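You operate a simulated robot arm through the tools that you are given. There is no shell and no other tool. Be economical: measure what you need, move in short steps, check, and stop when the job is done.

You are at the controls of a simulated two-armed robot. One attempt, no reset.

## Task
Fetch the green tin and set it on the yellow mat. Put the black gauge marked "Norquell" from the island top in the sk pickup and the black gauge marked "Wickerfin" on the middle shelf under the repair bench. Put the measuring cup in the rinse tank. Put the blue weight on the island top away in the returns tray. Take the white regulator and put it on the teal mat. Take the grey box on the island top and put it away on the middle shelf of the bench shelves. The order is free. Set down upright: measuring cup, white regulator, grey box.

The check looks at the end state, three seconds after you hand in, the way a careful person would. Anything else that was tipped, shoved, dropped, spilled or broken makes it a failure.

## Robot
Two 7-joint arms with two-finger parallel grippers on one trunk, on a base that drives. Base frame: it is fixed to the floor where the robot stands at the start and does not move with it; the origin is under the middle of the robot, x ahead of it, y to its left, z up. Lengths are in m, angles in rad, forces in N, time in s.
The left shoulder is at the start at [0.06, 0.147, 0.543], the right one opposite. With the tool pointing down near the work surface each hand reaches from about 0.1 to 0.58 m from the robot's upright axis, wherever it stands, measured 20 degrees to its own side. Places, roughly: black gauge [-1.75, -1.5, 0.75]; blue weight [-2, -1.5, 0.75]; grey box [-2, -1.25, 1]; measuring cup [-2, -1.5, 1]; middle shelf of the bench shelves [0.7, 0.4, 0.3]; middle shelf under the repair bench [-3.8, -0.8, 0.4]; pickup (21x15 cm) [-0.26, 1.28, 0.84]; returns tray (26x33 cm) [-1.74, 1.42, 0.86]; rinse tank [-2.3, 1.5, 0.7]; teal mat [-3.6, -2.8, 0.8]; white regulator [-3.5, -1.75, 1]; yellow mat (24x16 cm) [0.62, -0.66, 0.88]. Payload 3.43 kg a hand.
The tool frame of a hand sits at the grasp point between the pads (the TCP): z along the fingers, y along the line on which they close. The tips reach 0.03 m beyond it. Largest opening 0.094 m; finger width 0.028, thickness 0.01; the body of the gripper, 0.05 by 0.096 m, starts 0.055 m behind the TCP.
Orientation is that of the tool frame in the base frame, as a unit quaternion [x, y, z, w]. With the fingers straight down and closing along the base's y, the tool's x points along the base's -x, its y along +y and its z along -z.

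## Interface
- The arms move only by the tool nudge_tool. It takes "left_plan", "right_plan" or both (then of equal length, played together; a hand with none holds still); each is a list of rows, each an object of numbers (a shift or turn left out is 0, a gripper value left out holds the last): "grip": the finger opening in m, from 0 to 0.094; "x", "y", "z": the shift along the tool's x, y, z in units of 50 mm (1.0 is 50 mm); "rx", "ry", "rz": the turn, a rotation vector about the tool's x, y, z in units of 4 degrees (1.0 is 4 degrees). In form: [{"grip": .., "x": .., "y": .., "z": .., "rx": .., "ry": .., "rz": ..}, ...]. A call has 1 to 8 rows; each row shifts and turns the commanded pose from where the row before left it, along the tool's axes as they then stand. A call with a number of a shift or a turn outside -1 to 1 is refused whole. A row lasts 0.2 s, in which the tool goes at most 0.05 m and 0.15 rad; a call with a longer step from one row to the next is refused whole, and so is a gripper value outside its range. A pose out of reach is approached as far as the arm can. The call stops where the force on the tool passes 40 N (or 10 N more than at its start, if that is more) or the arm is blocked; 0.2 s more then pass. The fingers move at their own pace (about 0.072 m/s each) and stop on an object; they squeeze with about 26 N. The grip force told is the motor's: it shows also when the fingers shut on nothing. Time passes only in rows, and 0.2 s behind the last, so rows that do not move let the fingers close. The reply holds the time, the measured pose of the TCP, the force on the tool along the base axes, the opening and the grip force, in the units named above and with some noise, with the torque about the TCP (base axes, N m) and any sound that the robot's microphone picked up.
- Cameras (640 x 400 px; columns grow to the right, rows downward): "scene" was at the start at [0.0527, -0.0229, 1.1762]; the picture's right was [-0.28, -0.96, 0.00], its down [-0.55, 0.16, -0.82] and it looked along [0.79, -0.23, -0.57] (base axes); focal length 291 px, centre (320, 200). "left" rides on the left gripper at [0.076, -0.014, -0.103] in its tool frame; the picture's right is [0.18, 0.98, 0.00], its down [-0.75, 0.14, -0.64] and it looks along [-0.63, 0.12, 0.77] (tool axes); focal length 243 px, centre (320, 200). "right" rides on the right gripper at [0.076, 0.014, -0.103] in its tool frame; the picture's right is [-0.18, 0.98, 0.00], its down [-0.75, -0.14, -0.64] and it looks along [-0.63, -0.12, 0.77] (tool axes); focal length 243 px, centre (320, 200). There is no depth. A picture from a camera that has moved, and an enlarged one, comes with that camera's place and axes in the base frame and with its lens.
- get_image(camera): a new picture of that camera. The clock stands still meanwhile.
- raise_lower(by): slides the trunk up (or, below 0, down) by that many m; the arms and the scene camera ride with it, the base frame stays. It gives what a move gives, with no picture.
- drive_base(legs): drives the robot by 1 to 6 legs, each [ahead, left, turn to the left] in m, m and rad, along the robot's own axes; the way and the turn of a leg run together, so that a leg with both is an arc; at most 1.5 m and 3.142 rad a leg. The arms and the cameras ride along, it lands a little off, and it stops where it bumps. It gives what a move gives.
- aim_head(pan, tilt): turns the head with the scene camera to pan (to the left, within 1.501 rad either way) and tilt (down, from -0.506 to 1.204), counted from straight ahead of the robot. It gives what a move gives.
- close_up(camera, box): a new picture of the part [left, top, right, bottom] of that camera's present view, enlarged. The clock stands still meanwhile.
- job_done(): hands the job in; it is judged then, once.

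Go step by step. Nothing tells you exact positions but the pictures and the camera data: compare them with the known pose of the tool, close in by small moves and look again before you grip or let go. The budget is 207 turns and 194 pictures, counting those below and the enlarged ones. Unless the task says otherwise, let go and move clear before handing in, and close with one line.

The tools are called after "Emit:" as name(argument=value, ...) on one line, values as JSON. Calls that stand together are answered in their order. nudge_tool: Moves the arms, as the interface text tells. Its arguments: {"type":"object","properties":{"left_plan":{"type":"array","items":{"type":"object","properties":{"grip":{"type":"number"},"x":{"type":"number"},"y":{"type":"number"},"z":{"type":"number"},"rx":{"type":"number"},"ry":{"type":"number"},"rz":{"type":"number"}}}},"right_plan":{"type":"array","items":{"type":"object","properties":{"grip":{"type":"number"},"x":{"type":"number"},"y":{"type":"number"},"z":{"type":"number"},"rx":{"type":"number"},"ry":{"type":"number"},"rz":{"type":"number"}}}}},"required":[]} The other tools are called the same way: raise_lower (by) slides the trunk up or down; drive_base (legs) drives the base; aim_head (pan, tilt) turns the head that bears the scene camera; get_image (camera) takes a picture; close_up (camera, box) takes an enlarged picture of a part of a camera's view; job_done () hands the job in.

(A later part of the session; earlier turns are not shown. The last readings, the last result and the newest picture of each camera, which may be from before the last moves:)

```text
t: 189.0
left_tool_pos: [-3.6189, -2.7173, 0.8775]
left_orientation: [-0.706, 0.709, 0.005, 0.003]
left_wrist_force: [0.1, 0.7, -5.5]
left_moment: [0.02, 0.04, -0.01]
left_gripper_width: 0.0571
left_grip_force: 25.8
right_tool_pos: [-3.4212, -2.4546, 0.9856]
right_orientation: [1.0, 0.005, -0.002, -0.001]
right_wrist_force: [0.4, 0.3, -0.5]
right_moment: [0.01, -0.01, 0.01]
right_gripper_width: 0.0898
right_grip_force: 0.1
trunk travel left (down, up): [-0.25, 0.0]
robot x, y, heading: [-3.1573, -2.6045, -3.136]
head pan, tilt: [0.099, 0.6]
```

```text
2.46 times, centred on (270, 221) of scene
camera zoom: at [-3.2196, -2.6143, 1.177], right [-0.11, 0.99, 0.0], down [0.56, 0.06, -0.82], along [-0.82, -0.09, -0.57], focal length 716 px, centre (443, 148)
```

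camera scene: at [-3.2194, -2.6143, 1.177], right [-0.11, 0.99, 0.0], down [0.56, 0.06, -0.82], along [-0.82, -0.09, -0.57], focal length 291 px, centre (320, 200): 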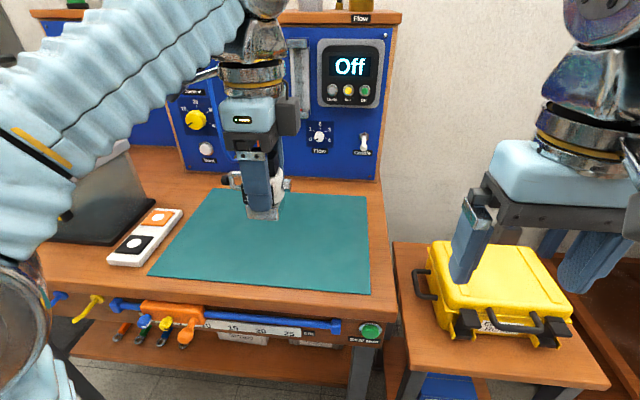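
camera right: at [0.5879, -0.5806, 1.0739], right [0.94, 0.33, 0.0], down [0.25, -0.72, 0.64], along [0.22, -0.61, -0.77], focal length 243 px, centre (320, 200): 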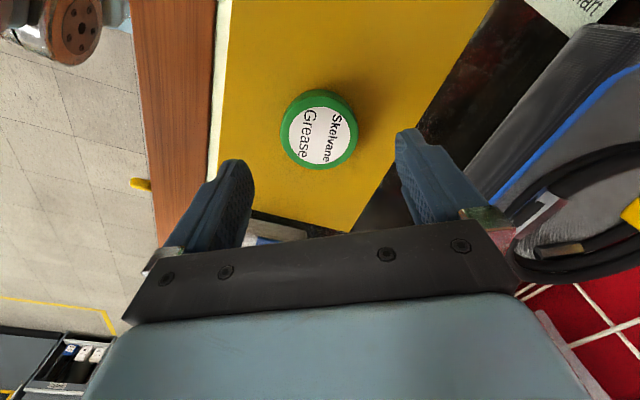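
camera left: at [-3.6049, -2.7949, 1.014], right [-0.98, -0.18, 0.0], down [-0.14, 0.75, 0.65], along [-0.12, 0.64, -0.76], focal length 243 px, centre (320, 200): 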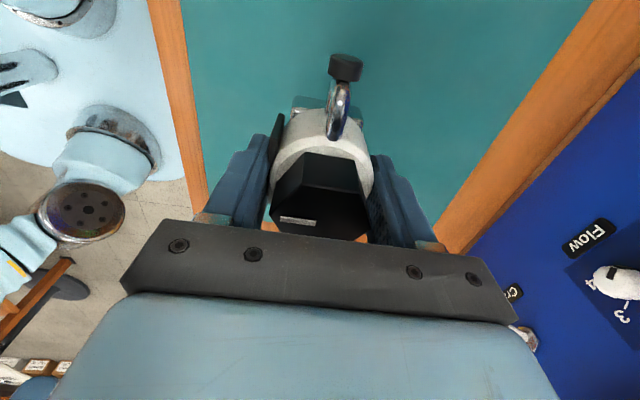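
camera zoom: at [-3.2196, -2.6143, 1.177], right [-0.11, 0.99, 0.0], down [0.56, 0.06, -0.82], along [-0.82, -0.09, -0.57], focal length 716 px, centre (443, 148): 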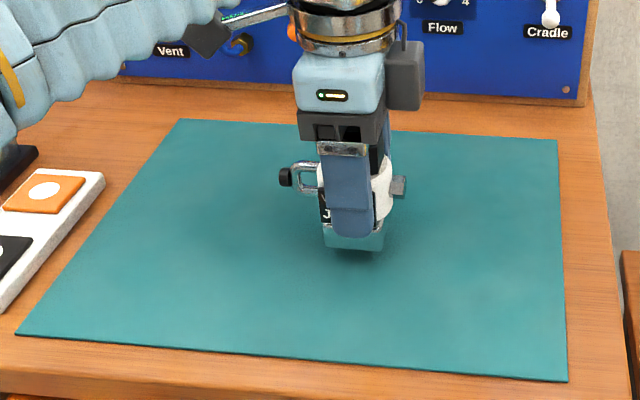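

Getting close; the shadow is just below. I continue in 4 mm steps.

Emit:
nudge_tool(left_plan=[{"z": 0.1}, {"z": 0.08}, {"z": 0.08}, {"z": 0.08}, {}])

Emit:
close_up(camera="scene", box=[210, 170, 340, 251])

```text
t: 190.2
left_tool_pos: [-3.6188, -2.718, 0.8607]
left_orientation: [-0.707, 0.707, 0.005, 0.004]
left_wrist_force: [-0.4, -0.2, 0.3]
left_moment: [0.09, -0.12, 0.0]
left_gripper_width: 0.0573
left_grip_force: 26.2
right_tool_pos: [-3.4202, -2.4552, 0.9857]
right_orientation: [1.0, 0.003, -0.002, -0.001]
right_wrist_force: [-0.1, 0.3, 0.2]
right_moment: [0.01, 0.01, -0.04]
right_gripper_width: 0.0897
right_grip_force: 0.1
trunk travel left (down, up): [-0.25, 0.0]
robot x, y, heading: [-3.1587, -2.6051, -3.139]
head pan, tilt: [0.099, 0.6]
```

```text
4.92 times, centred on (275, 210) of scene
camera zoom: at [-3.2193, -2.6142, 1.1771], right [-0.11, 0.99, 0.0], down [0.56, 0.06, -0.82], along [-0.82, -0.09, -0.57], focal length 1432 px, centre (542, 148)
```

zoom: 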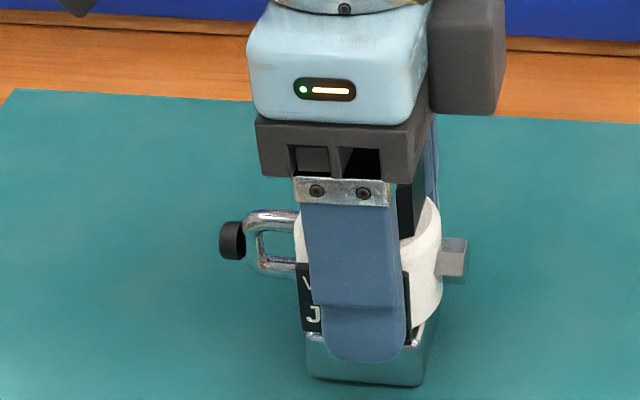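

The weight is now on the mat (force went from -5.5 to 0). I settle 1.5 mm more, open, and back off upward.

Emit:
nudge_tool(left_plan=[{"z": 0.03}, {}, {"grip": 0.065}, {"grip": 0.08}, {"grip": 0.094}, {}])

Emit:
close_up(camera="scene", box=[210, 150, 370, 250])

```text
t: 191.6
left_tool_pos: [-3.6185, -2.7178, 0.8595]
left_orientation: [-0.706, 0.708, 0.005, 0.003]
left_wrist_force: [-0.3, 0.9, -0.2]
left_moment: [-0.03, 0.01, 0.01]
left_gripper_width: 0.094
left_grip_force: 0.1
right_tool_pos: [-3.4205, -2.4557, 0.9849]
right_orientation: [1.0, 0.004, -0.003, -0.002]
right_wrist_force: [0.2, 0.2, 0.2]
right_moment: [-0.02, 0.01, 0.02]
right_gripper_width: 0.09
right_grip_force: 0.1
trunk travel left (down, up): [-0.25, 0.0]
robot x, y, heading: [-3.1576, -2.6057, -3.135]
head pan, tilt: [0.099, 0.6]
```

```text
4.00 times, centred on (290, 200) of scene
camera zoom: at [-3.2193, -2.6142, 1.177], right [-0.11, 0.99, 0.0], down [0.56, 0.06, -0.83], along [-0.82, -0.09, -0.56], focal length 1164 px, centre (440, 200)
```

zoom: 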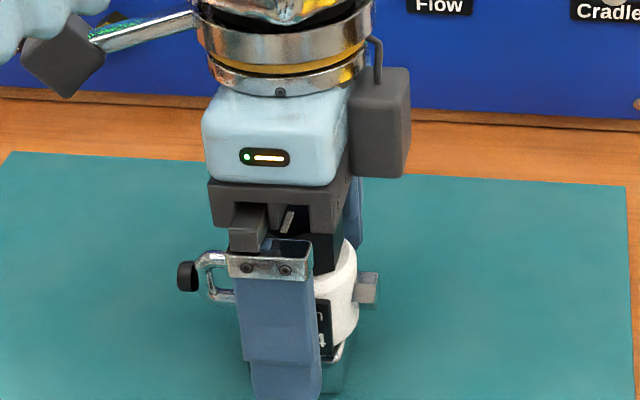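

It stands upright. I rise a bit, slide clear to the south and then up and back.

Emit:
nudge_tool(left_plan=[{"z": -0.6}, {"x": 0.9}, {"x": 0.9}, {"x": 0.9}, {"z": -0.6, "y": -0.7}, {"z": -0.6, "y": -0.7}, {"y": -0.7, "x": -0.6}, {}])

Emit:
drive_base(legs=[[-0.3, 0, 0]])

Emit:
get_image(camera="scene")

```text
t: 193.4
left_tool_pos: [-3.5121, -2.8216, 0.9482]
left_orientation: [-0.706, 0.708, 0.006, 0.004]
left_wrist_force: [0.0, 0.2, -0.3]
left_moment: [-0.01, 0.01, 0.02]
left_gripper_width: 0.0941
left_grip_force: 0.1
right_tool_pos: [-3.422, -2.4544, 0.9862]
right_orientation: [1.0, 0.004, -0.002, 0.0]
right_wrist_force: [0.2, 0.0, 0.4]
right_moment: [-0.02, 0.01, 0.0]
right_gripper_width: 0.0901
right_grip_force: 0.1
trunk travel left (down, up): [-0.25, 0.0]
robot x, y, heading: [-3.1557, -2.6083, -3.134]
head pan, tilt: [0.099, 0.6]
```

```text
t: 195.4
left_tool_pos: [-3.2155, -2.8186, 0.9488]
left_orientation: [-0.704, 0.71, 0.004, 0.004]
left_wrist_force: [-0.3, -0.2, -0.2]
left_moment: [0.04, 0.01, -0.02]
left_gripper_width: 0.094
left_grip_force: 0.0
right_tool_pos: [-3.1215, -2.4517, 0.9857]
right_orientation: [1.0, 0.0, -0.003, -0.001]
right_wrist_force: [0.0, 0.6, 0.4]
right_moment: [0.0, -0.02, 0.0]
right_gripper_width: 0.0899
right_grip_force: 0.1
trunk travel left (down, up): [-0.25, 0.0]
robot x, y, heading: [-2.8585, -2.6053, -3.136]
head pan, tilt: [0.099, 0.6]
```

```text
110 pictures are left
camera scene: at [-2.921, -2.6126, 1.177], right [-0.1, 0.99, 0.0], down [0.56, 0.06, -0.82], along [-0.82, -0.08, -0.57], focal length 291 px, centre (320, 200)
```

scene: 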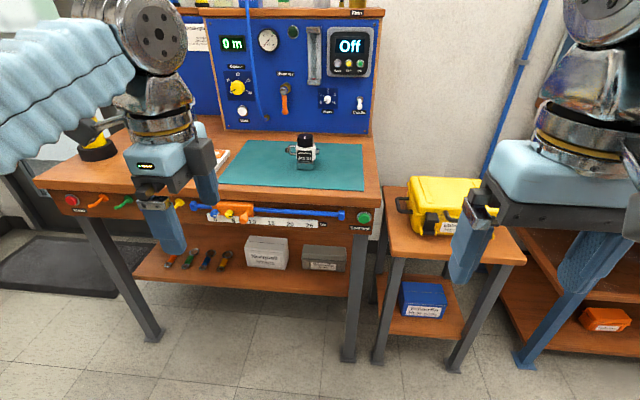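

The regulator stands upright on the teal mat. Next I restore the left wrist, go to the west side of the island and turn to face it.

Emit:
drive_base(legs=[[0.02, -1.1, 0], [0, 0, 3.136]])

Emit:
nudge_tool(left_plan=[{"rz": -1}, {"rz": -1}, {"rz": -1}, {"rz": -1}, {"rz": -1}, {"rz": -1}, {"rz": -1}, {"rz": -1}])

Emit:
nudge_tool(left_plan=[{"rz": -1}, {"rz": -1}, {"rz": -1}, {"rz": -1}, {"rz": -1}, {"rz": -1}, {"rz": -1}, {"rz": -1}])

Emit:
nudge_tool(left_plan=[{"rz": -1}, {"rz": -1}, {"rz": -1}, {"rz": -1}, {"rz": -1}, {"rz": -1}, {"z": -0.5}, {"z": -0.3}])

Emit:
aim_head(pan=0, tilt=0.55)

Emit:
get_image(camera="scene")

```text
t: 208.7
left_tool_pos: [-2.5376, -1.2526, 0.9488]
left_orientation: [0.687, 0.727, -0.003, 0.005]
left_wrist_force: [-0.4, -0.7, -0.1]
left_moment: [0.01, 0.0, 0.01]
left_gripper_width: 0.094
left_grip_force: 0.0
right_tool_pos: [-2.6071, -1.6258, 0.9862]
right_orientation: [-0.034, 0.999, -0.001, 0.003]
right_wrist_force: [0.1, 0.4, -0.1]
right_moment: [-0.01, -0.01, 0.01]
right_gripper_width: 0.0901
right_grip_force: 0.0
trunk travel left (down, up): [-0.25, 0.0]
robot x, y, heading: [-2.8754, -1.4878, 0.063]
head pan, tilt: [0.099, 0.6]
```

```text
t: 210.4
left_tool_pos: [-2.5368, -1.2529, 0.9471]
left_orientation: [0.459, 0.889, -0.005, 0.003]
left_wrist_force: [0.1, 0.6, 0.1]
left_moment: [-0.01, 0.0, -0.02]
left_gripper_width: 0.0941
left_grip_force: 0.1
right_tool_pos: [-2.6076, -1.6258, 0.9861]
right_orientation: [-0.034, 0.999, 0.0, 0.003]
right_wrist_force: [0.3, 0.5, 0.1]
right_moment: [-0.05, 0.01, -0.02]
right_gripper_width: 0.0899
right_grip_force: 0.0
trunk travel left (down, up): [-0.25, 0.0]
robot x, y, heading: [-2.8765, -1.4901, 0.066]
head pan, tilt: [0.099, 0.6]
```

```text
t: 212.2
left_tool_pos: [-2.5378, -1.2526, 0.9484]
left_orientation: [0.196, 0.981, -0.006, 0.003]
left_wrist_force: [-0.4, -0.3, 1.0]
left_moment: [0.0, 0.0, 0.0]
left_gripper_width: 0.0941
left_grip_force: 0.0
right_tool_pos: [-2.6065, -1.6244, 0.9867]
right_orientation: [-0.035, 0.999, 0.0, 0.003]
right_wrist_force: [0.1, 0.8, 0.2]
right_moment: [0.0, 0.03, 0.03]
right_gripper_width: 0.0898
right_grip_force: 0.0
trunk travel left (down, up): [-0.25, 0.0]
robot x, y, heading: [-2.8794, -1.4895, 0.069]
head pan, tilt: [0.099, 0.6]
```

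```text
t: 214.1
left_tool_pos: [-2.5375, -1.2499, 0.982]
left_orientation: [-0.01, 1.0, -0.007, 0.0]
left_wrist_force: [-0.2, 0.2, 0.1]
left_moment: [-0.03, 0.0, 0.02]
left_gripper_width: 0.094
left_grip_force: 0.1
left hand out of reach, approached as far as the arm can: row 8
right_tool_pos: [-2.6076, -1.6251, 0.9854]
right_orientation: [-0.034, 0.999, 0.0, 0.003]
right_wrist_force: [-0.3, 0.2, 0.7]
right_moment: [0.02, -0.02, -0.03]
right_gripper_width: 0.09
right_grip_force: 0.0
trunk travel left (down, up): [-0.25, 0.0]
robot x, y, heading: [-2.8766, -1.4928, 0.062]
head pan, tilt: [0.099, 0.6]
```

```text
t: 214.7
left_tool_pos: [-2.5376, -1.2508, 0.9823]
left_orientation: [-0.011, 1.0, -0.007, 0.0]
left_wrist_force: [0.3, 0.2, 0.9]
left_moment: [0.0, -0.01, 0.04]
left_gripper_width: 0.0939
left_grip_force: 0.1
right_tool_pos: [-2.6067, -1.6248, 0.9859]
right_orientation: [-0.034, 0.999, -0.001, 0.003]
right_wrist_force: [-0.5, 0.5, 0.0]
right_moment: [0.02, -0.02, -0.02]
right_gripper_width: 0.0902
right_grip_force: 0.0
trunk travel left (down, up): [-0.25, 0.0]
robot x, y, heading: [-2.8789, -1.487, 0.064]
head pan, tilt: [0.0, 0.55]
```

```text
109 pictures are left
camera scene: at [-2.8196, -1.4829, 1.1815], right [0.07, -1.0, 0.0], down [-0.52, -0.04, -0.85], along [0.85, 0.06, -0.52], focal length 291 px, centre (320, 200)
```

scene: 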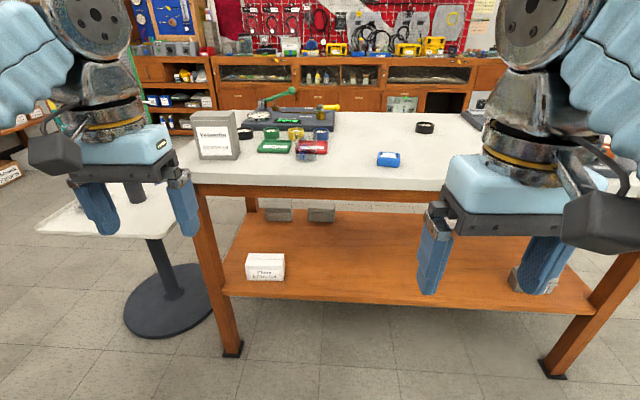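

Emit:
close_up(camera="scene", box=[170, 75, 450, 250])

```text
2.29 times, centred on (310, 162) of scene
camera zoom: at [-2.8196, -1.4829, 1.1815], right [0.07, -1.0, 0.0], down [-0.52, -0.04, -0.85], along [0.85, 0.06, -0.52], focal length 665 px, centre (343, 286)
```

zoom: 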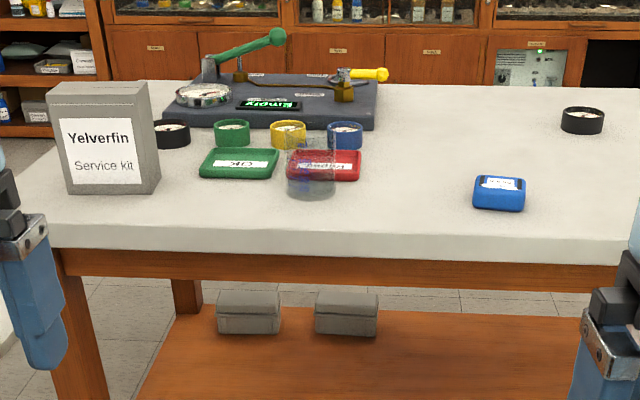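

I now have good fixes: cup ≈(-2.07, -1.397), weight ≈(-2.11, -1.615), box x -2.11…-2.04, y -1.20…-1.11. I drive up to take the cup (left) and weight (right).

Emit:
nudge_tool(left_plan=[{"y": -0.9}, {"y": -0.9}, {"x": 0.6}, {}])

Emit:
drive_base(legs=[[0, 0, -0.064], [0.35, -0.03, 0]])

Emit:
aim_head(pan=0, tilt=0.7)

Emit:
get_image(camera="left")

Emit:
get_image(camera="right")

Emit:
get_image(camera="scene")

```text
t: 215.7
left_tool_pos: [-2.5647, -1.3404, 0.9821]
left_orientation: [-0.011, 1.0, -0.006, 0.001]
left_wrist_force: [0.3, 0.3, 0.3]
left_moment: [0.0, 0.0, -0.01]
left_gripper_width: 0.0943
left_grip_force: 0.0
right_tool_pos: [-2.6069, -1.6252, 0.9854]
right_orientation: [-0.034, 0.999, -0.001, 0.004]
right_wrist_force: [0.4, 1.0, -0.4]
right_moment: [-0.01, 0.01, 0.03]
right_gripper_width: 0.0902
right_grip_force: 0.1
trunk travel left (down, up): [-0.25, 0.0]
robot x, y, heading: [-2.8776, -1.4913, 0.068]
head pan, tilt: [0.0, 0.55]
```

```text
t: 218.5
left_tool_pos: [-2.2036, -1.3928, 0.9826]
left_orientation: [0.023, 1.0, -0.006, 0.001]
left_wrist_force: [-0.3, -0.1, 0.6]
left_moment: [-0.01, -0.04, -0.02]
left_gripper_width: 0.0938
left_grip_force: 0.1
right_tool_pos: [-2.2647, -1.674, 0.9858]
right_orientation: [0.001, 1.0, 0.0, 0.003]
right_wrist_force: [0.4, -0.6, 0.2]
right_moment: [-0.01, -0.01, -0.05]
right_gripper_width: 0.0899
right_grip_force: 0.0
trunk travel left (down, up): [-0.25, 0.0]
robot x, y, heading: [-2.5275, -1.5195, -0.003]
head pan, tilt: [0.0, 0.55]
```

```text
t: 219.2
left_tool_pos: [-2.2034, -1.3932, 0.9812]
left_orientation: [0.024, 1.0, -0.006, 0.001]
left_wrist_force: [0.5, -0.5, -1.0]
left_moment: [-0.01, 0.0, -0.04]
left_gripper_width: 0.0942
left_grip_force: 0.0
right_tool_pos: [-2.2642, -1.6732, 0.9859]
right_orientation: [0.0, 1.0, 0.0, 0.004]
right_wrist_force: [1.0, 0.1, -0.4]
right_moment: [0.03, 0.02, -0.02]
right_gripper_width: 0.0898
right_grip_force: 0.0
trunk travel left (down, up): [-0.25, 0.0]
robot x, y, heading: [-2.5268, -1.5198, -0.002]
head pan, tilt: [0.0, 0.7]
```

```text
107 pictures are left
camera left: at [-2.28, -1.4017, 1.0837], right [-0.14, 0.99, -0.01], down [0.76, 0.11, 0.64], along [0.64, 0.08, -0.77], focal length 243 px, centre (320, 200)
```

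left: 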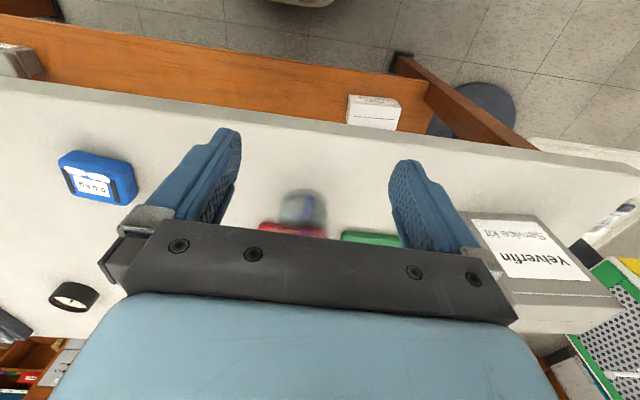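

```text
106 pictures are left
camera right: at [-2.3408, -1.6592, 1.0871], right [0.19, 0.98, 0.0], down [0.75, -0.14, 0.65], along [0.64, -0.12, -0.76], focal length 243 px, centre (320, 200)
```

right: 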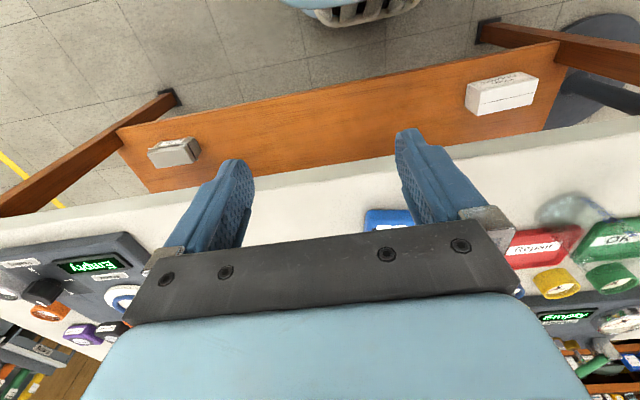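

```text
105 pictures are left
camera scene: at [-2.4715, -1.5176, 1.1684], right [0.0, -1.0, 0.0], down [-0.64, 0.0, -0.77], along [0.77, 0.0, -0.64], focal length 291 px, centre (320, 200)
```

scene: 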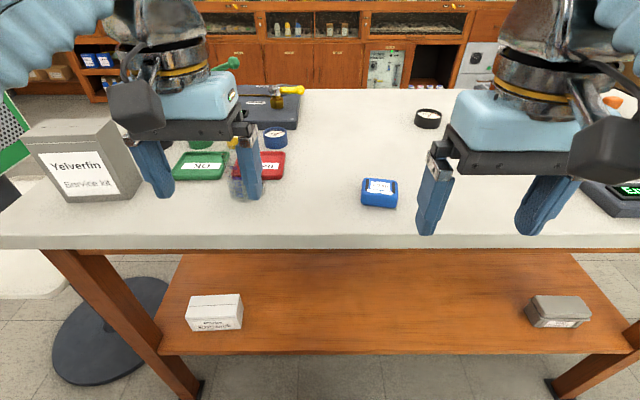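

Cup base centre ≈(-2.08, -1.40), weight ≈(-2.105, -1.61). I position the right hand over the weight and lower the left hand in front of the cup to straddle it.

Emit:
nudge_tool(right_plan=[{"x": -0.8, "y": 0.315}, {"x": -0.8, "y": 0.315}, {"x": -0.8, "y": 0.315}, {"x": -0.8, "y": 0.315}, {"z": 0.5}, {"z": 0.4}, {}], left_plan=[{"z": 0.5, "grip": 0.094}, {"z": 0.5}, {"x": -0.5, "y": -0.1}, {"x": -0.5}, {}, {}, {}])

Emit:
get_image(camera="left")

Emit:
get_image(camera="right")

```text
t: 220.8
left_tool_pos: [-2.153, -1.3983, 0.9325]
left_orientation: [0.024, 1.0, -0.006, 0.0]
left_wrist_force: [0.3, -0.1, 0.2]
left_moment: [0.0, 0.0, 0.02]
left_gripper_width: 0.0938
left_grip_force: 0.0
right_tool_pos: [-2.104, -1.6111, 0.9403]
right_orientation: [0.001, 1.0, -0.001, 0.003]
right_wrist_force: [-0.2, 0.4, -0.5]
right_moment: [0.0, 0.0, -0.02]
right_gripper_width: 0.0897
right_grip_force: 0.1
trunk travel left (down, up): [-0.25, 0.0]
robot x, y, heading: [-2.5238, -1.5199, 0.002]
head pan, tilt: [0.0, 0.7]
```

```text
104 pictures are left
camera left: at [-2.2291, -1.4073, 1.0344], right [-0.14, 0.99, -0.01], down [0.76, 0.11, 0.64], along [0.64, 0.08, -0.77], focal length 243 px, centre (320, 200)
```

left: 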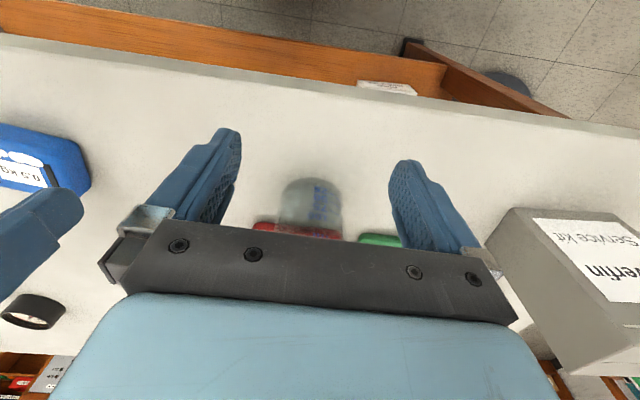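

```text
103 pictures are left
camera right: at [-2.18, -1.5961, 1.0413], right [0.19, 0.98, 0.0], down [0.75, -0.14, 0.65], along [0.64, -0.12, -0.76], focal length 243 px, centre (320, 200)
```

right: 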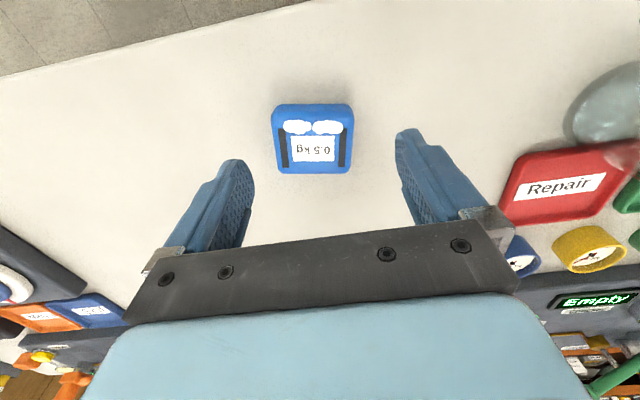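

Both are lined up. The right hand lowers on the weight; the left advances to straddle the cup.

Emit:
nudge_tool(right_plan=[{"z": 0.45}, {"z": 0.4}, {"grip": 0.045}, {"grip": 0.045}, {"grip": 0.045}, {"grip": 0.045}, {}], left_plan=[{"x": -0.5}, {"x": -0.5}, {"x": -0.46}, {"z": 0.3}, {}, {}, {}])

Emit:
get_image(camera="left")

Emit:
get_image(camera="right")

Emit:
close_up(camera="scene", box=[140, 80, 460, 280])

```text
t: 222.4
left_tool_pos: [-2.0804, -1.4029, 0.9171]
left_orientation: [0.023, 1.0, -0.006, 0.001]
left_wrist_force: [-0.3, 0.0, 0.1]
left_moment: [-0.01, -0.01, 0.0]
left_gripper_width: 0.0941
left_grip_force: 0.2
right_tool_pos: [-2.1036, -1.6109, 0.8988]
right_orientation: [0.0, 1.0, -0.001, 0.002]
right_wrist_force: [0.4, -0.1, -0.8]
right_moment: [0.03, 0.02, 0.03]
right_gripper_width: 0.0579
right_grip_force: 25.8
trunk travel left (down, up): [-0.25, 0.0]
robot x, y, heading: [-2.5242, -1.5151, -0.003]
head pan, tilt: [0.0, 0.7]
```

```text
102 pictures are left
camera left: at [-2.1569, -1.4115, 1.019], right [-0.14, 0.99, -0.01], down [0.76, 0.11, 0.64], along [0.64, 0.08, -0.77], focal length 243 px, centre (320, 200)
```

left: 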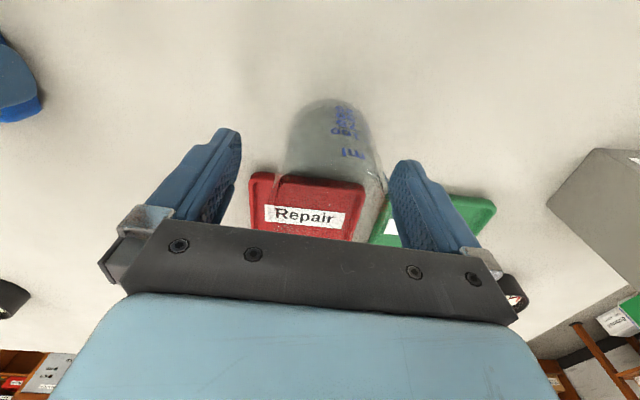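

```text
101 pictures are left
camera right: at [-2.1795, -1.596, 1.0001], right [0.19, 0.98, 0.0], down [0.75, -0.14, 0.65], along [0.64, -0.12, -0.76], focal length 243 px, centre (320, 200)
```

right: 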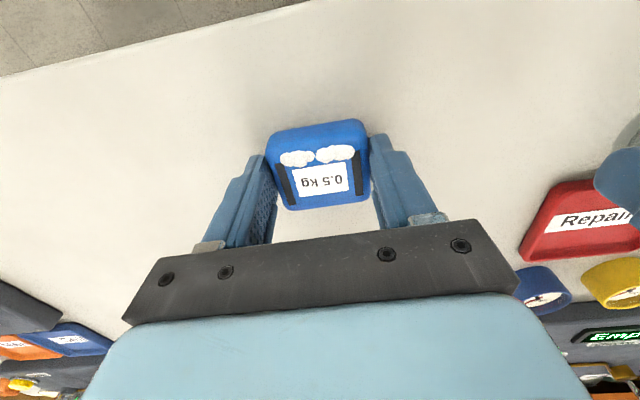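

```text
2.00 times, centred on (300, 180) of scene
camera zoom: at [-2.4713, -1.5176, 1.1683], right [0.0, -1.0, 0.0], down [-0.64, 0.0, -0.76], along [0.76, 0.0, -0.64], focal length 582 px, centre (360, 240)
```

zoom: 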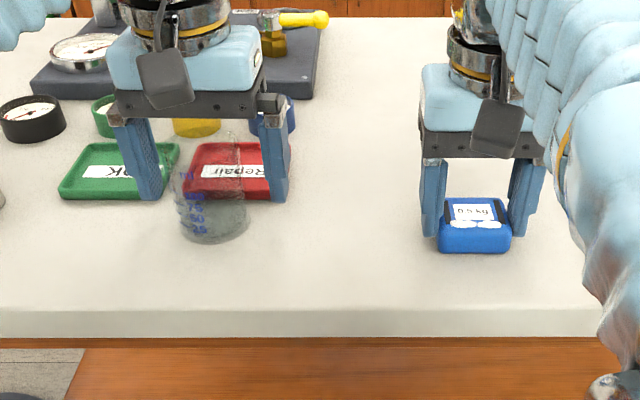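

The weight is gripped. The cup is between the left fingers; I centre it and close.

Emit:
nudge_tool(left_plan=[{"y": 0.15}, {"grip": 0.07}, {"grip": 0.06}, {"grip": 0.05}, {"grip": 0.045}, {"grip": 0.045}, {}])

Emit:
get_image(camera="left")

```text
t: 224.0
left_tool_pos: [-2.0799, -1.3963, 0.916]
left_orientation: [0.024, 1.0, -0.006, 0.001]
left_wrist_force: [0.6, 0.9, 1.8]
left_moment: [0.09, 0.02, -0.01]
left_gripper_width: 0.0585
left_grip_force: 25.5
right_tool_pos: [-2.104, -1.6121, 0.9007]
right_orientation: [0.001, 1.0, 0.0, 0.003]
right_wrist_force: [0.2, -0.3, -0.2]
right_moment: [0.0, 0.01, 0.02]
right_gripper_width: 0.0579
right_grip_force: 26.3
trunk travel left (down, up): [-0.25, 0.0]
robot x, y, heading: [-2.5212, -1.5186, -0.005]
head pan, tilt: [0.0, 0.7]
```

```text
99 pictures are left
camera left: at [-2.1566, -1.4051, 1.0189], right [-0.14, 0.99, -0.01], down [0.76, 0.11, 0.64], along [0.64, 0.08, -0.77], focal length 243 px, centre (320, 200)
```

left: 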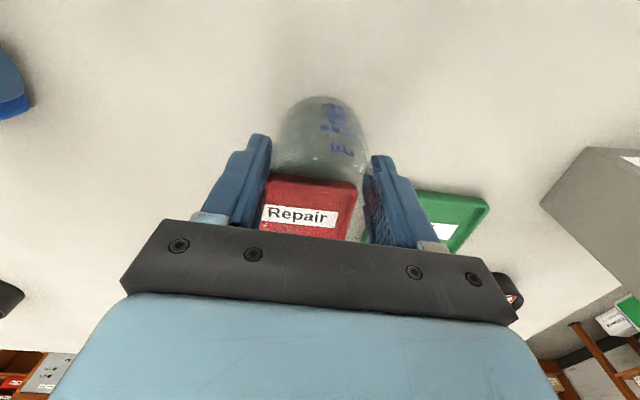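

Both are held. I lift both together and check.

Emit:
nudge_tool(left_plan=[{"z": -0.3}, {"z": -0.4}, {"z": -0.4}, {}], right_plan=[{"z": -0.4}, {"z": -0.5}, {"z": -0.5}, {}])

Emit:
close_up(camera="scene", box=[140, 50, 460, 250])

```text
t: 225.0
left_tool_pos: [-2.0795, -1.3956, 0.9715]
left_orientation: [0.024, 1.0, -0.006, 0.001]
left_wrist_force: [0.1, 0.7, 0.0]
left_moment: [0.06, 0.01, -0.01]
left_gripper_width: 0.0587
left_grip_force: 25.9
right_tool_pos: [-2.1032, -1.6113, 0.9683]
right_orientation: [0.001, 1.0, -0.001, 0.002]
right_wrist_force: [0.6, 0.3, -4.8]
right_moment: [-0.03, 0.02, -0.06]
right_gripper_width: 0.0578
right_grip_force: 25.8
trunk travel left (down, up): [-0.25, 0.0]
robot x, y, heading: [-2.5253, -1.5178, -0.002]
head pan, tilt: [0.0, 0.7]
```

```text
2.00 times, centred on (300, 150) of scene
camera zoom: at [-2.4712, -1.5176, 1.1683], right [0.0, -1.0, 0.0], down [-0.64, 0.0, -0.76], along [0.76, 0.0, -0.64], focal length 582 px, centre (360, 300)
```

zoom: 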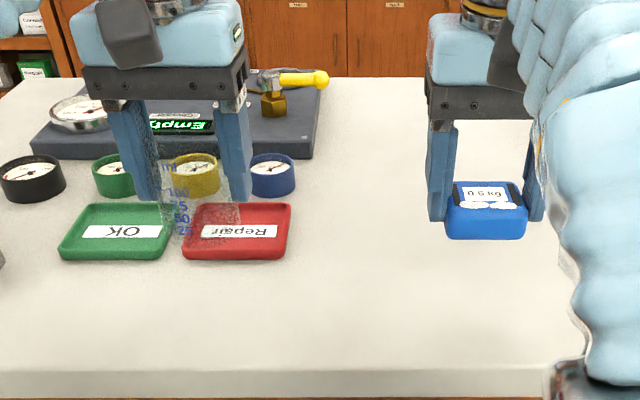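

Cup and weight are both up. I back off and drive north to the rinse bench.

Emit:
drive_base(legs=[[-0.3, 0, 0], [0, 1.4, 0], [0, 0, 1.55]])

Emit:
aim_head(pan=-0.3, tilt=0.35)

Emit:
get_image(camera="scene")

```text
t: 237.4
left_tool_pos: [-2.9588, 0.326, 0.9714]
left_orientation: [-0.692, 0.722, -0.005, 0.005]
left_wrist_force: [0.2, -0.4, 0.8]
left_moment: [0.02, 0.01, 0.01]
left_gripper_width: 0.0585
left_grip_force: 26.5
right_tool_pos: [-2.7459, 0.3042, 0.97]
right_orientation: [0.708, -0.706, -0.002, -0.003]
right_wrist_force: [-0.6, 0.6, -5.1]
right_moment: [-0.04, 0.0, -0.01]
right_gripper_width: 0.0578
right_grip_force: 25.9
trunk travel left (down, up): [-0.25, 0.0]
robot x, y, heading: [-2.8378, -0.118, 1.571]
head pan, tilt: [0.0, 0.7]
```

```text
t: 238.2
left_tool_pos: [-2.9604, 0.3263, 0.9713]
left_orientation: [-0.691, 0.722, -0.004, 0.005]
left_wrist_force: [-0.6, -0.2, -0.2]
left_moment: [0.03, 0.02, 0.0]
left_gripper_width: 0.0585
left_grip_force: 26.0
right_tool_pos: [-2.7456, 0.304, 0.9681]
right_orientation: [0.707, -0.707, -0.001, -0.003]
right_wrist_force: [0.4, -0.3, -4.9]
right_moment: [-0.07, -0.03, 0.0]
right_gripper_width: 0.0576
right_grip_force: 26.1
trunk travel left (down, up): [-0.25, 0.0]
robot x, y, heading: [-2.8357, -0.1184, 1.569]
head pan, tilt: [-0.3, 0.351]
```

```text
97 pictures are left
camera scene: at [-2.8099, -0.0575, 1.1996], right [0.96, -0.29, 0.0], down [-0.1, -0.33, -0.94], along [0.28, 0.9, -0.34], focal length 291 px, centre (320, 200)
```

scene: 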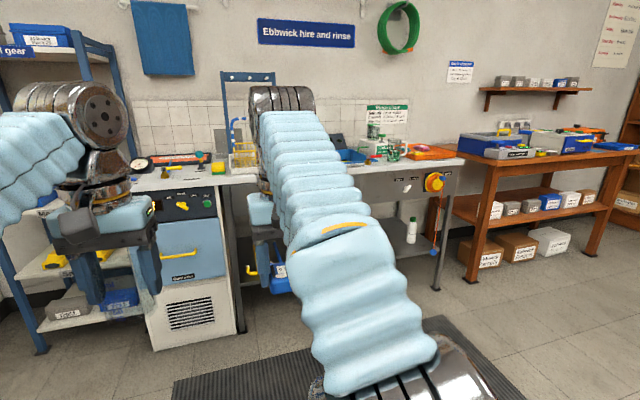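

The rinse bench front is at y≈1.2. I move east and closer to see the tank and trays.

Emit:
drive_base(legs=[[0.55, -0.5, 0]])

Emit:
aim_head(pan=0.0, tilt=0.5)

Emit:
get_image(camera="scene")

Emit:
aim_head(pan=-0.8, tilt=0.5)

Emit:
get_image(camera="scene")

```text
t: 242.2
left_tool_pos: [-2.4351, 0.8662, 0.9736]
left_orientation: [-0.686, 0.727, -0.004, 0.005]
left_wrist_force: [-0.5, -0.3, -0.3]
left_moment: [0.01, -0.01, 0.0]
left_gripper_width: 0.0584
left_grip_force: 26.0
right_tool_pos: [-2.2208, 0.8399, 0.9684]
right_orientation: [-0.703, 0.712, 0.001, 0.002]
right_wrist_force: [-0.4, 0.1, -5.7]
right_moment: [0.0, 0.02, -0.01]
right_gripper_width: 0.0579
right_grip_force: 25.6
trunk travel left (down, up): [-0.25, 0.0]
robot x, y, heading: [-2.3145, 0.4215, 1.557]
head pan, tilt: [-0.3, 0.351]
```

```text
t: 243.0
left_tool_pos: [-2.4346, 0.8655, 0.9716]
left_orientation: [-0.687, 0.727, -0.005, 0.005]
left_wrist_force: [0.3, 0.0, -0.7]
left_moment: [0.0, -0.02, 0.02]
left_gripper_width: 0.0583
left_grip_force: 25.8
right_tool_pos: [-2.2209, 0.8393, 0.9674]
right_orientation: [-0.703, 0.711, 0.001, 0.002]
right_wrist_force: [0.1, -0.1, -4.7]
right_moment: [-0.01, -0.01, 0.01]
right_gripper_width: 0.0577
right_grip_force: 26.0
trunk travel left (down, up): [-0.25, 0.0]
robot x, y, heading: [-2.3175, 0.419, 1.557]
head pan, tilt: [0.0, 0.499]
```

```text
96 pictures are left
camera scene: at [-2.3167, 0.4822, 1.1861], right [1.0, -0.01, 0.0], down [-0.01, -0.48, -0.88], along [0.01, 0.88, -0.48], focal length 291 px, centre (320, 200)
```

scene: 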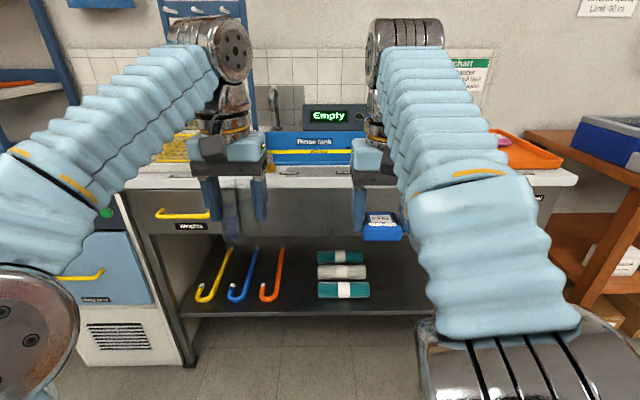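

```text
t: 244.2
left_tool_pos: [-2.4351, 0.8652, 0.9718]
left_orientation: [-0.687, 0.727, -0.004, 0.005]
left_wrist_force: [0.4, 0.0, -0.9]
left_moment: [0.0, 0.02, 0.02]
left_gripper_width: 0.0583
left_grip_force: 25.9
right_tool_pos: [-2.2192, 0.839, 0.9678]
right_orientation: [-0.703, 0.711, 0.001, 0.003]
right_wrist_force: [1.0, 0.5, -5.2]
right_moment: [-0.02, 0.03, -0.04]
right_gripper_width: 0.0578
right_grip_force: 26.3
trunk travel left (down, up): [-0.25, 0.0]
robot x, y, heading: [-2.315, 0.4179, 1.555]
head pan, tilt: [-0.799, 0.499]
```

```text
95 pictures are left
camera scene: at [-2.2519, 0.4539, 1.186], right [0.69, -0.72, 0.0], down [-0.35, -0.33, -0.88], along [0.64, 0.6, -0.48], focal length 291 px, centre (320, 200)
```

scene: 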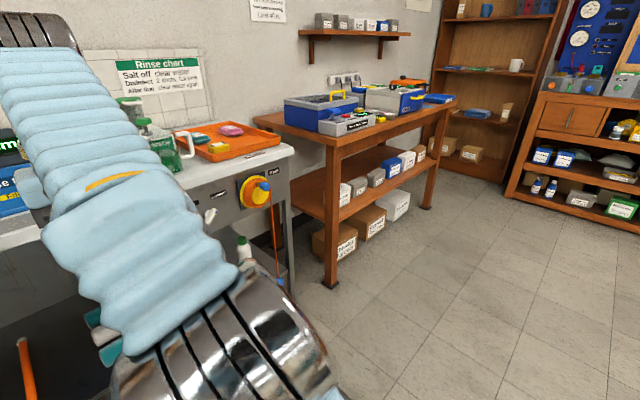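

The orange tray is the returns tray; the rinse tank is the sunken basin ahead. I drive closer and look down into it.

Emit:
drive_base(legs=[[0.33, 0.0, 0.015]])

Emit:
aim_head(pan=0.0, tilt=0.7)

Emit:
get_image(camera="scene")

Emit:
get_image(camera="left")

```text
t: 246.3
left_tool_pos: [-2.4452, 1.1916, 0.9717]
left_orientation: [-0.695, 0.719, -0.004, 0.005]
left_wrist_force: [0.0, 0.2, -0.2]
left_moment: [0.03, 0.0, 0.01]
left_gripper_width: 0.058
left_grip_force: 25.5
right_tool_pos: [-2.2294, 1.171, 0.9685]
right_orientation: [0.711, -0.703, -0.002, -0.002]
right_wrist_force: [-0.7, -0.2, -4.5]
right_moment: [-0.01, 0.01, 0.01]
right_gripper_width: 0.0575
right_grip_force: 25.9
trunk travel left (down, up): [-0.25, 0.0]
robot x, y, heading: [-2.3158, 0.7459, 1.586]
head pan, tilt: [-0.799, 0.499]
```

```text
t: 247.5
left_tool_pos: [-2.4446, 1.192, 0.9717]
left_orientation: [-0.694, 0.72, -0.004, 0.004]
left_wrist_force: [-0.1, -0.1, -0.9]
left_moment: [0.01, 0.03, -0.02]
left_gripper_width: 0.0582
left_grip_force: 26.0
right_tool_pos: [-2.2298, 1.1709, 0.968]
right_orientation: [0.711, -0.703, -0.001, -0.002]
right_wrist_force: [0.2, -0.3, -5.1]
right_moment: [-0.01, 0.01, 0.01]
right_gripper_width: 0.0579
right_grip_force: 25.8
trunk travel left (down, up): [-0.25, 0.0]
robot x, y, heading: [-2.3158, 0.7488, 1.581]
head pan, tilt: [0.0, 0.7]
```

```text
94 pictures are left
camera scene: at [-2.3178, 0.8048, 1.1683], right [1.0, 0.01, 0.0], down [0.01, -0.64, -0.76], along [-0.01, 0.76, -0.64], focal length 291 px, centre (320, 200)
```

scene: 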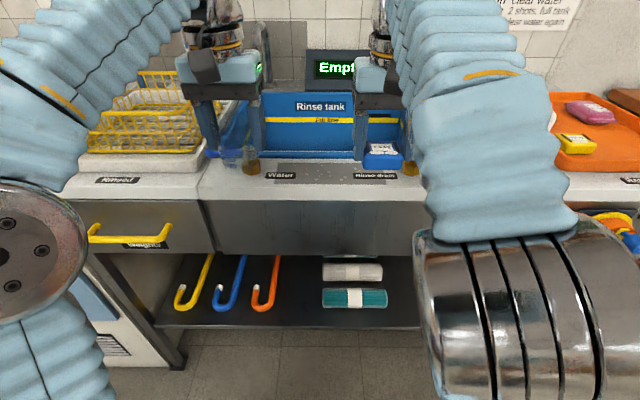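

```text
93 pictures are left
camera left: at [-2.4335, 1.1149, 1.0738], right [-0.99, -0.15, -0.01], down [-0.12, 0.76, 0.64], along [-0.09, 0.64, -0.77], focal length 243 px, centre (320, 200)
```

left: 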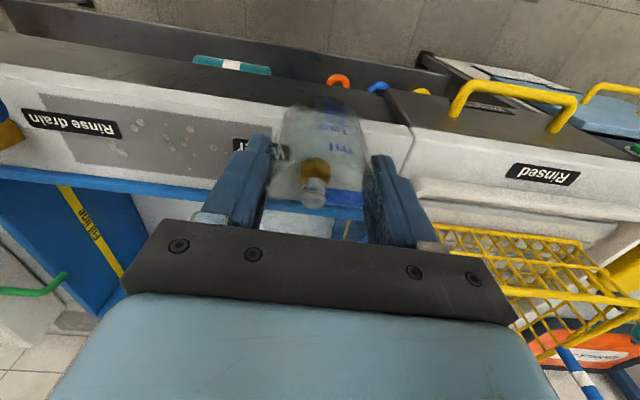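

The tank opening spans about x -2.56…-2.13, y 1.29…1.62, with two knobs on the front rim. I pull the right hand back, shift right so the cup enters between the knobs, and move forward.

Emit:
nudge_tool(right_plan=[{"x": 0.9}, {"x": 0.9}, {"x": 0.7}, {}])

Emit:
drive_base(legs=[[0.0, -0.115, -0.01], [0.09, 0, 0]])

Emit:
get_image(camera="left")

Emit:
get_image(camera="scene")

```text
t: 248.5
left_tool_pos: [-2.4448, 1.1909, 0.9716]
left_orientation: [-0.694, 0.719, -0.004, 0.005]
left_wrist_force: [0.0, 0.2, 0.0]
left_moment: [0.03, 0.01, 0.03]
left_gripper_width: 0.0582
left_grip_force: 26.3
right_tool_pos: [-2.2278, 1.0448, 0.9673]
right_orientation: [0.711, -0.703, -0.002, -0.002]
right_wrist_force: [0.6, -0.3, -5.5]
right_moment: [-0.01, 0.02, -0.02]
right_gripper_width: 0.0577
right_grip_force: 26.3
trunk travel left (down, up): [-0.25, 0.0]
robot x, y, heading: [-2.3124, 0.7471, 1.581]
head pan, tilt: [0.0, 0.7]
```

```text
t: 250.4
left_tool_pos: [-2.3215, 1.2822, 0.9714]
left_orientation: [-0.691, 0.723, -0.003, 0.004]
left_wrist_force: [0.3, 0.4, 0.2]
left_moment: [-0.02, 0.0, 0.03]
left_gripper_width: 0.0583
left_grip_force: 26.0
right_tool_pos: [-2.1065, 1.1344, 0.9674]
right_orientation: [0.708, -0.706, -0.002, -0.003]
right_wrist_force: [-0.4, -0.8, -5.6]
right_moment: [0.0, 0.0, 0.0]
right_gripper_width: 0.0579
right_grip_force: 26.4
trunk travel left (down, up): [-0.25, 0.0]
robot x, y, heading: [-2.1958, 0.8366, 1.576]
head pan, tilt: [0.0, 0.7]
```

```text
92 pictures are left
camera left: at [-2.3112, 1.2056, 1.0739], right [-0.99, -0.14, -0.01], down [-0.12, 0.76, 0.64], along [-0.08, 0.64, -0.77], focal length 243 px, centre (320, 200)
```

left: 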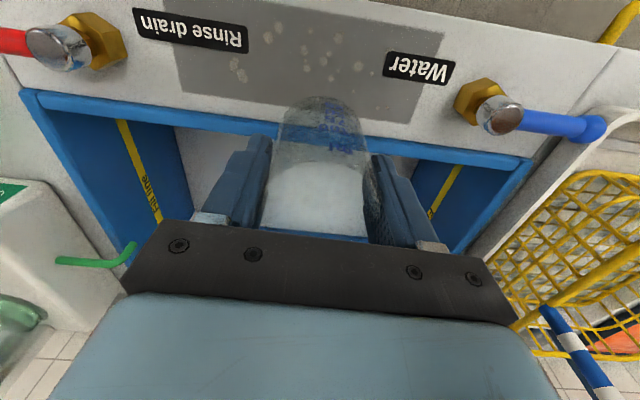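

```text
91 pictures are left
camera scene: at [-2.1988, 0.8942, 1.1683], right [1.0, 0.0, 0.0], down [0.0, -0.64, -0.76], along [0.0, 0.76, -0.64], focal length 291 px, centre (320, 200)
```

scene: 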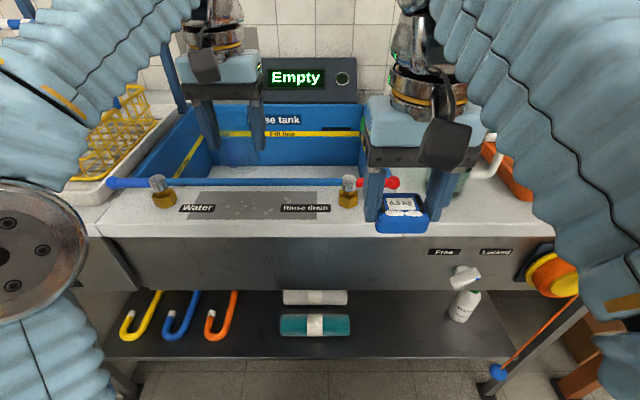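

The cup is just short of the opening. I drive 5 cm more and reach forward over the tank.

Emit:
drive_base(legs=[[0.045, 0, 0]])

Emit:
nudge_tool(left_plan=[{"z": 0.3, "x": -0.4}, {"x": -0.6}, {"x": -0.5}, {}])

Emit:
get_image(camera="left")

Emit:
get_image(camera="scene")

```text
t: 251.3
left_tool_pos: [-2.3205, 1.3276, 0.972]
left_orientation: [-0.692, 0.722, -0.004, 0.006]
left_wrist_force: [0.8, 0.8, -0.9]
left_moment: [-0.02, -0.02, -0.01]
left_gripper_width: 0.0584
left_grip_force: 26.1
right_tool_pos: [-2.106, 1.1799, 0.9681]
right_orientation: [0.708, -0.707, -0.001, -0.003]
right_wrist_force: [-0.4, -0.9, -4.1]
right_moment: [0.02, 0.0, 0.02]
right_gripper_width: 0.0579
right_grip_force: 25.9
trunk travel left (down, up): [-0.25, 0.0]
robot x, y, heading: [-2.1948, 0.884, 1.567]
head pan, tilt: [0.0, 0.7]
```

```text
t: 252.3
left_tool_pos: [-2.3186, 1.3861, 0.95]
left_orientation: [-0.692, 0.722, -0.009, 0.003]
left_wrist_force: [-1.1, 0.2, 0.5]
left_moment: [0.0, 0.02, -0.01]
left_gripper_width: 0.0584
left_grip_force: 26.5
left hand out of reach, approached as far as the arm can: row 3
right_tool_pos: [-2.1054, 1.1802, 0.9663]
right_orientation: [0.708, -0.706, -0.001, -0.003]
right_wrist_force: [0.1, -0.1, -5.6]
right_moment: [0.0, -0.01, 0.01]
right_gripper_width: 0.0579
right_grip_force: 25.2
trunk travel left (down, up): [-0.25, 0.0]
robot x, y, heading: [-2.1958, 0.8853, 1.57]
head pan, tilt: [0.0, 0.7]
```

```text
90 pictures are left
camera left: at [-2.3088, 1.3114, 1.0526], right [-0.99, -0.14, -0.02], down [-0.12, 0.76, 0.63], along [-0.08, 0.63, -0.77], focal length 243 px, centre (320, 200)
```

left: 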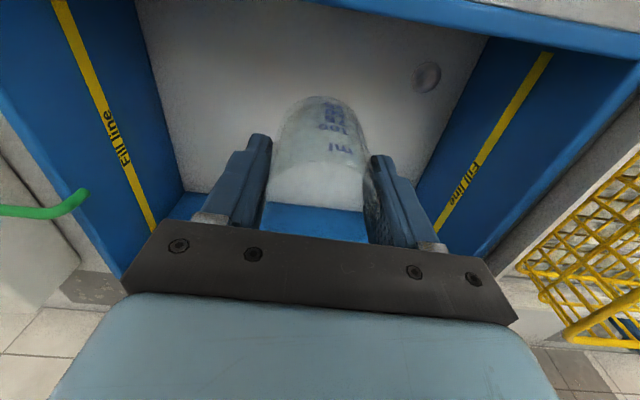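

```text
89 pictures are left
camera scene: at [-2.1988, 0.9399, 1.1683], right [1.0, 0.0, 0.0], down [0.0, -0.64, -0.76], along [0.0, 0.76, -0.64], focal length 291 px, centre (320, 200)
```

scene: 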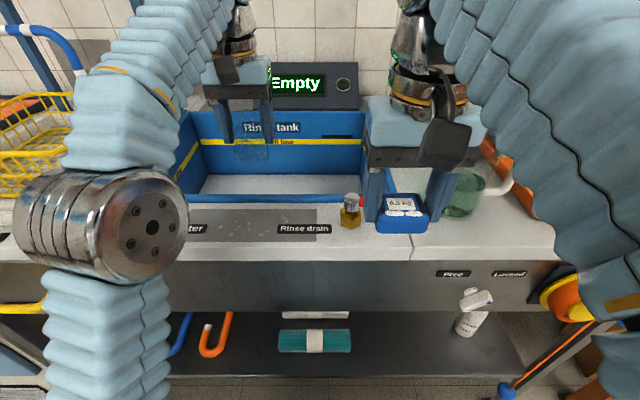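

The cup is inside the opening. I go lower and further forward so the wrist camera clears the rim.

Emit:
nudge_tool(left_plan=[{"z": 0.6}, {"z": 0.6, "x": -0.3}, {"x": -0.4}, {"x": -0.4}, {}])

Emit:
get_image(camera="left")

Emit:
get_image(camera="scene")

```text
t: 253.5
left_tool_pos: [-2.3157, 1.4421, 0.8894]
left_orientation: [-0.692, 0.722, -0.004, 0.005]
left_wrist_force: [0.3, 0.1, -0.4]
left_moment: [0.05, -0.01, 0.02]
left_gripper_width: 0.0585
left_grip_force: 26.2
right_tool_pos: [-2.1054, 1.1804, 0.9677]
right_orientation: [0.708, -0.707, -0.001, -0.002]
right_wrist_force: [0.3, 0.7, -4.9]
right_moment: [-0.04, -0.02, 0.0]
right_gripper_width: 0.0579
right_grip_force: 25.8
trunk travel left (down, up): [-0.25, 0.0]
robot x, y, heading: [-2.1946, 0.8818, 1.574]
head pan, tilt: [0.0, 0.7]
```

```text
88 pictures are left
camera left: at [-2.3049, 1.3656, 0.9921], right [-0.99, -0.14, -0.01], down [-0.12, 0.76, 0.64], along [-0.08, 0.64, -0.77], focal length 243 px, centre (320, 200)
```

left: 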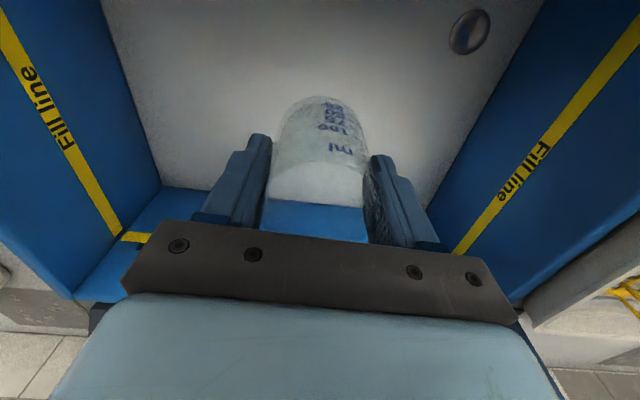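

```text
87 pictures are left
camera scene: at [-2.1988, 0.9399, 1.1683], right [1.0, 0.0, 0.0], down [0.0, -0.64, -0.76], along [0.0, 0.76, -0.64], focal length 291 px, centre (320, 200)
```

scene: 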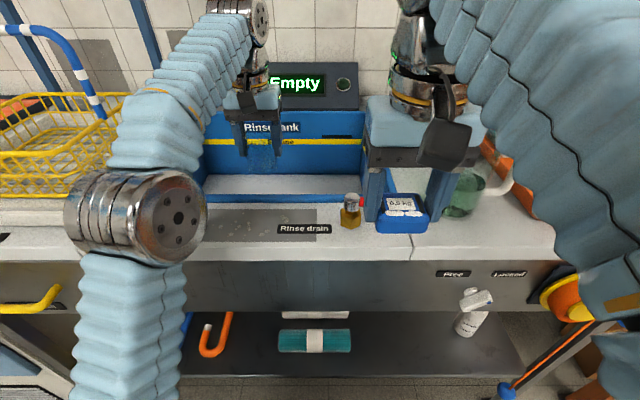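

All clear so far. I lower further in steps, watching the elbow near the bench edge.

Emit:
nudge_tool(left_plan=[{"z": 0.6}, {"z": 0.6}, {}])

Emit:
get_image(camera="scene")

Emit:
get_image(camera="left")

```text
t: 254.3
left_tool_pos: [-2.3127, 1.4417, 0.8302]
left_orientation: [-0.691, 0.723, -0.004, 0.004]
left_wrist_force: [0.0, 0.2, -0.9]
left_moment: [0.03, 0.02, 0.03]
left_gripper_width: 0.0588
left_grip_force: 25.8
right_tool_pos: [-2.1079, 1.1796, 0.9683]
right_orientation: [0.707, -0.707, -0.001, -0.003]
right_wrist_force: [0.1, -0.8, -4.9]
right_moment: [-0.01, 0.0, 0.0]
right_gripper_width: 0.0579
right_grip_force: 26.5
trunk travel left (down, up): [-0.25, 0.0]
robot x, y, heading: [-2.1948, 0.8853, 1.576]
head pan, tilt: [0.0, 0.7]
```

```text
86 pictures are left
camera scene: at [-2.1989, 0.9398, 1.1683], right [1.0, 0.0, 0.0], down [0.0, -0.64, -0.76], along [0.0, 0.76, -0.64], focal length 291 px, centre (320, 200)
```

scene: 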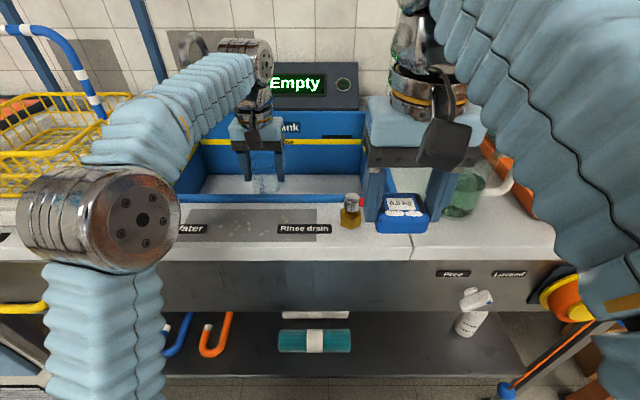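

```text
85 pictures are left
camera left: at [-2.3043, 1.3652, 0.932], right [-0.99, -0.14, -0.01], down [-0.12, 0.76, 0.64], along [-0.08, 0.64, -0.77], focal length 243 px, centre (320, 200)
```

left: 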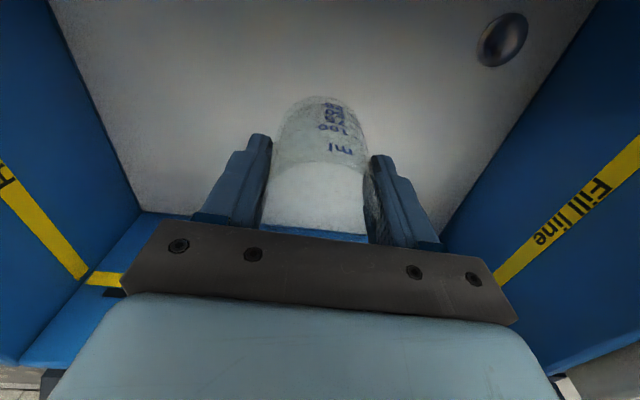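

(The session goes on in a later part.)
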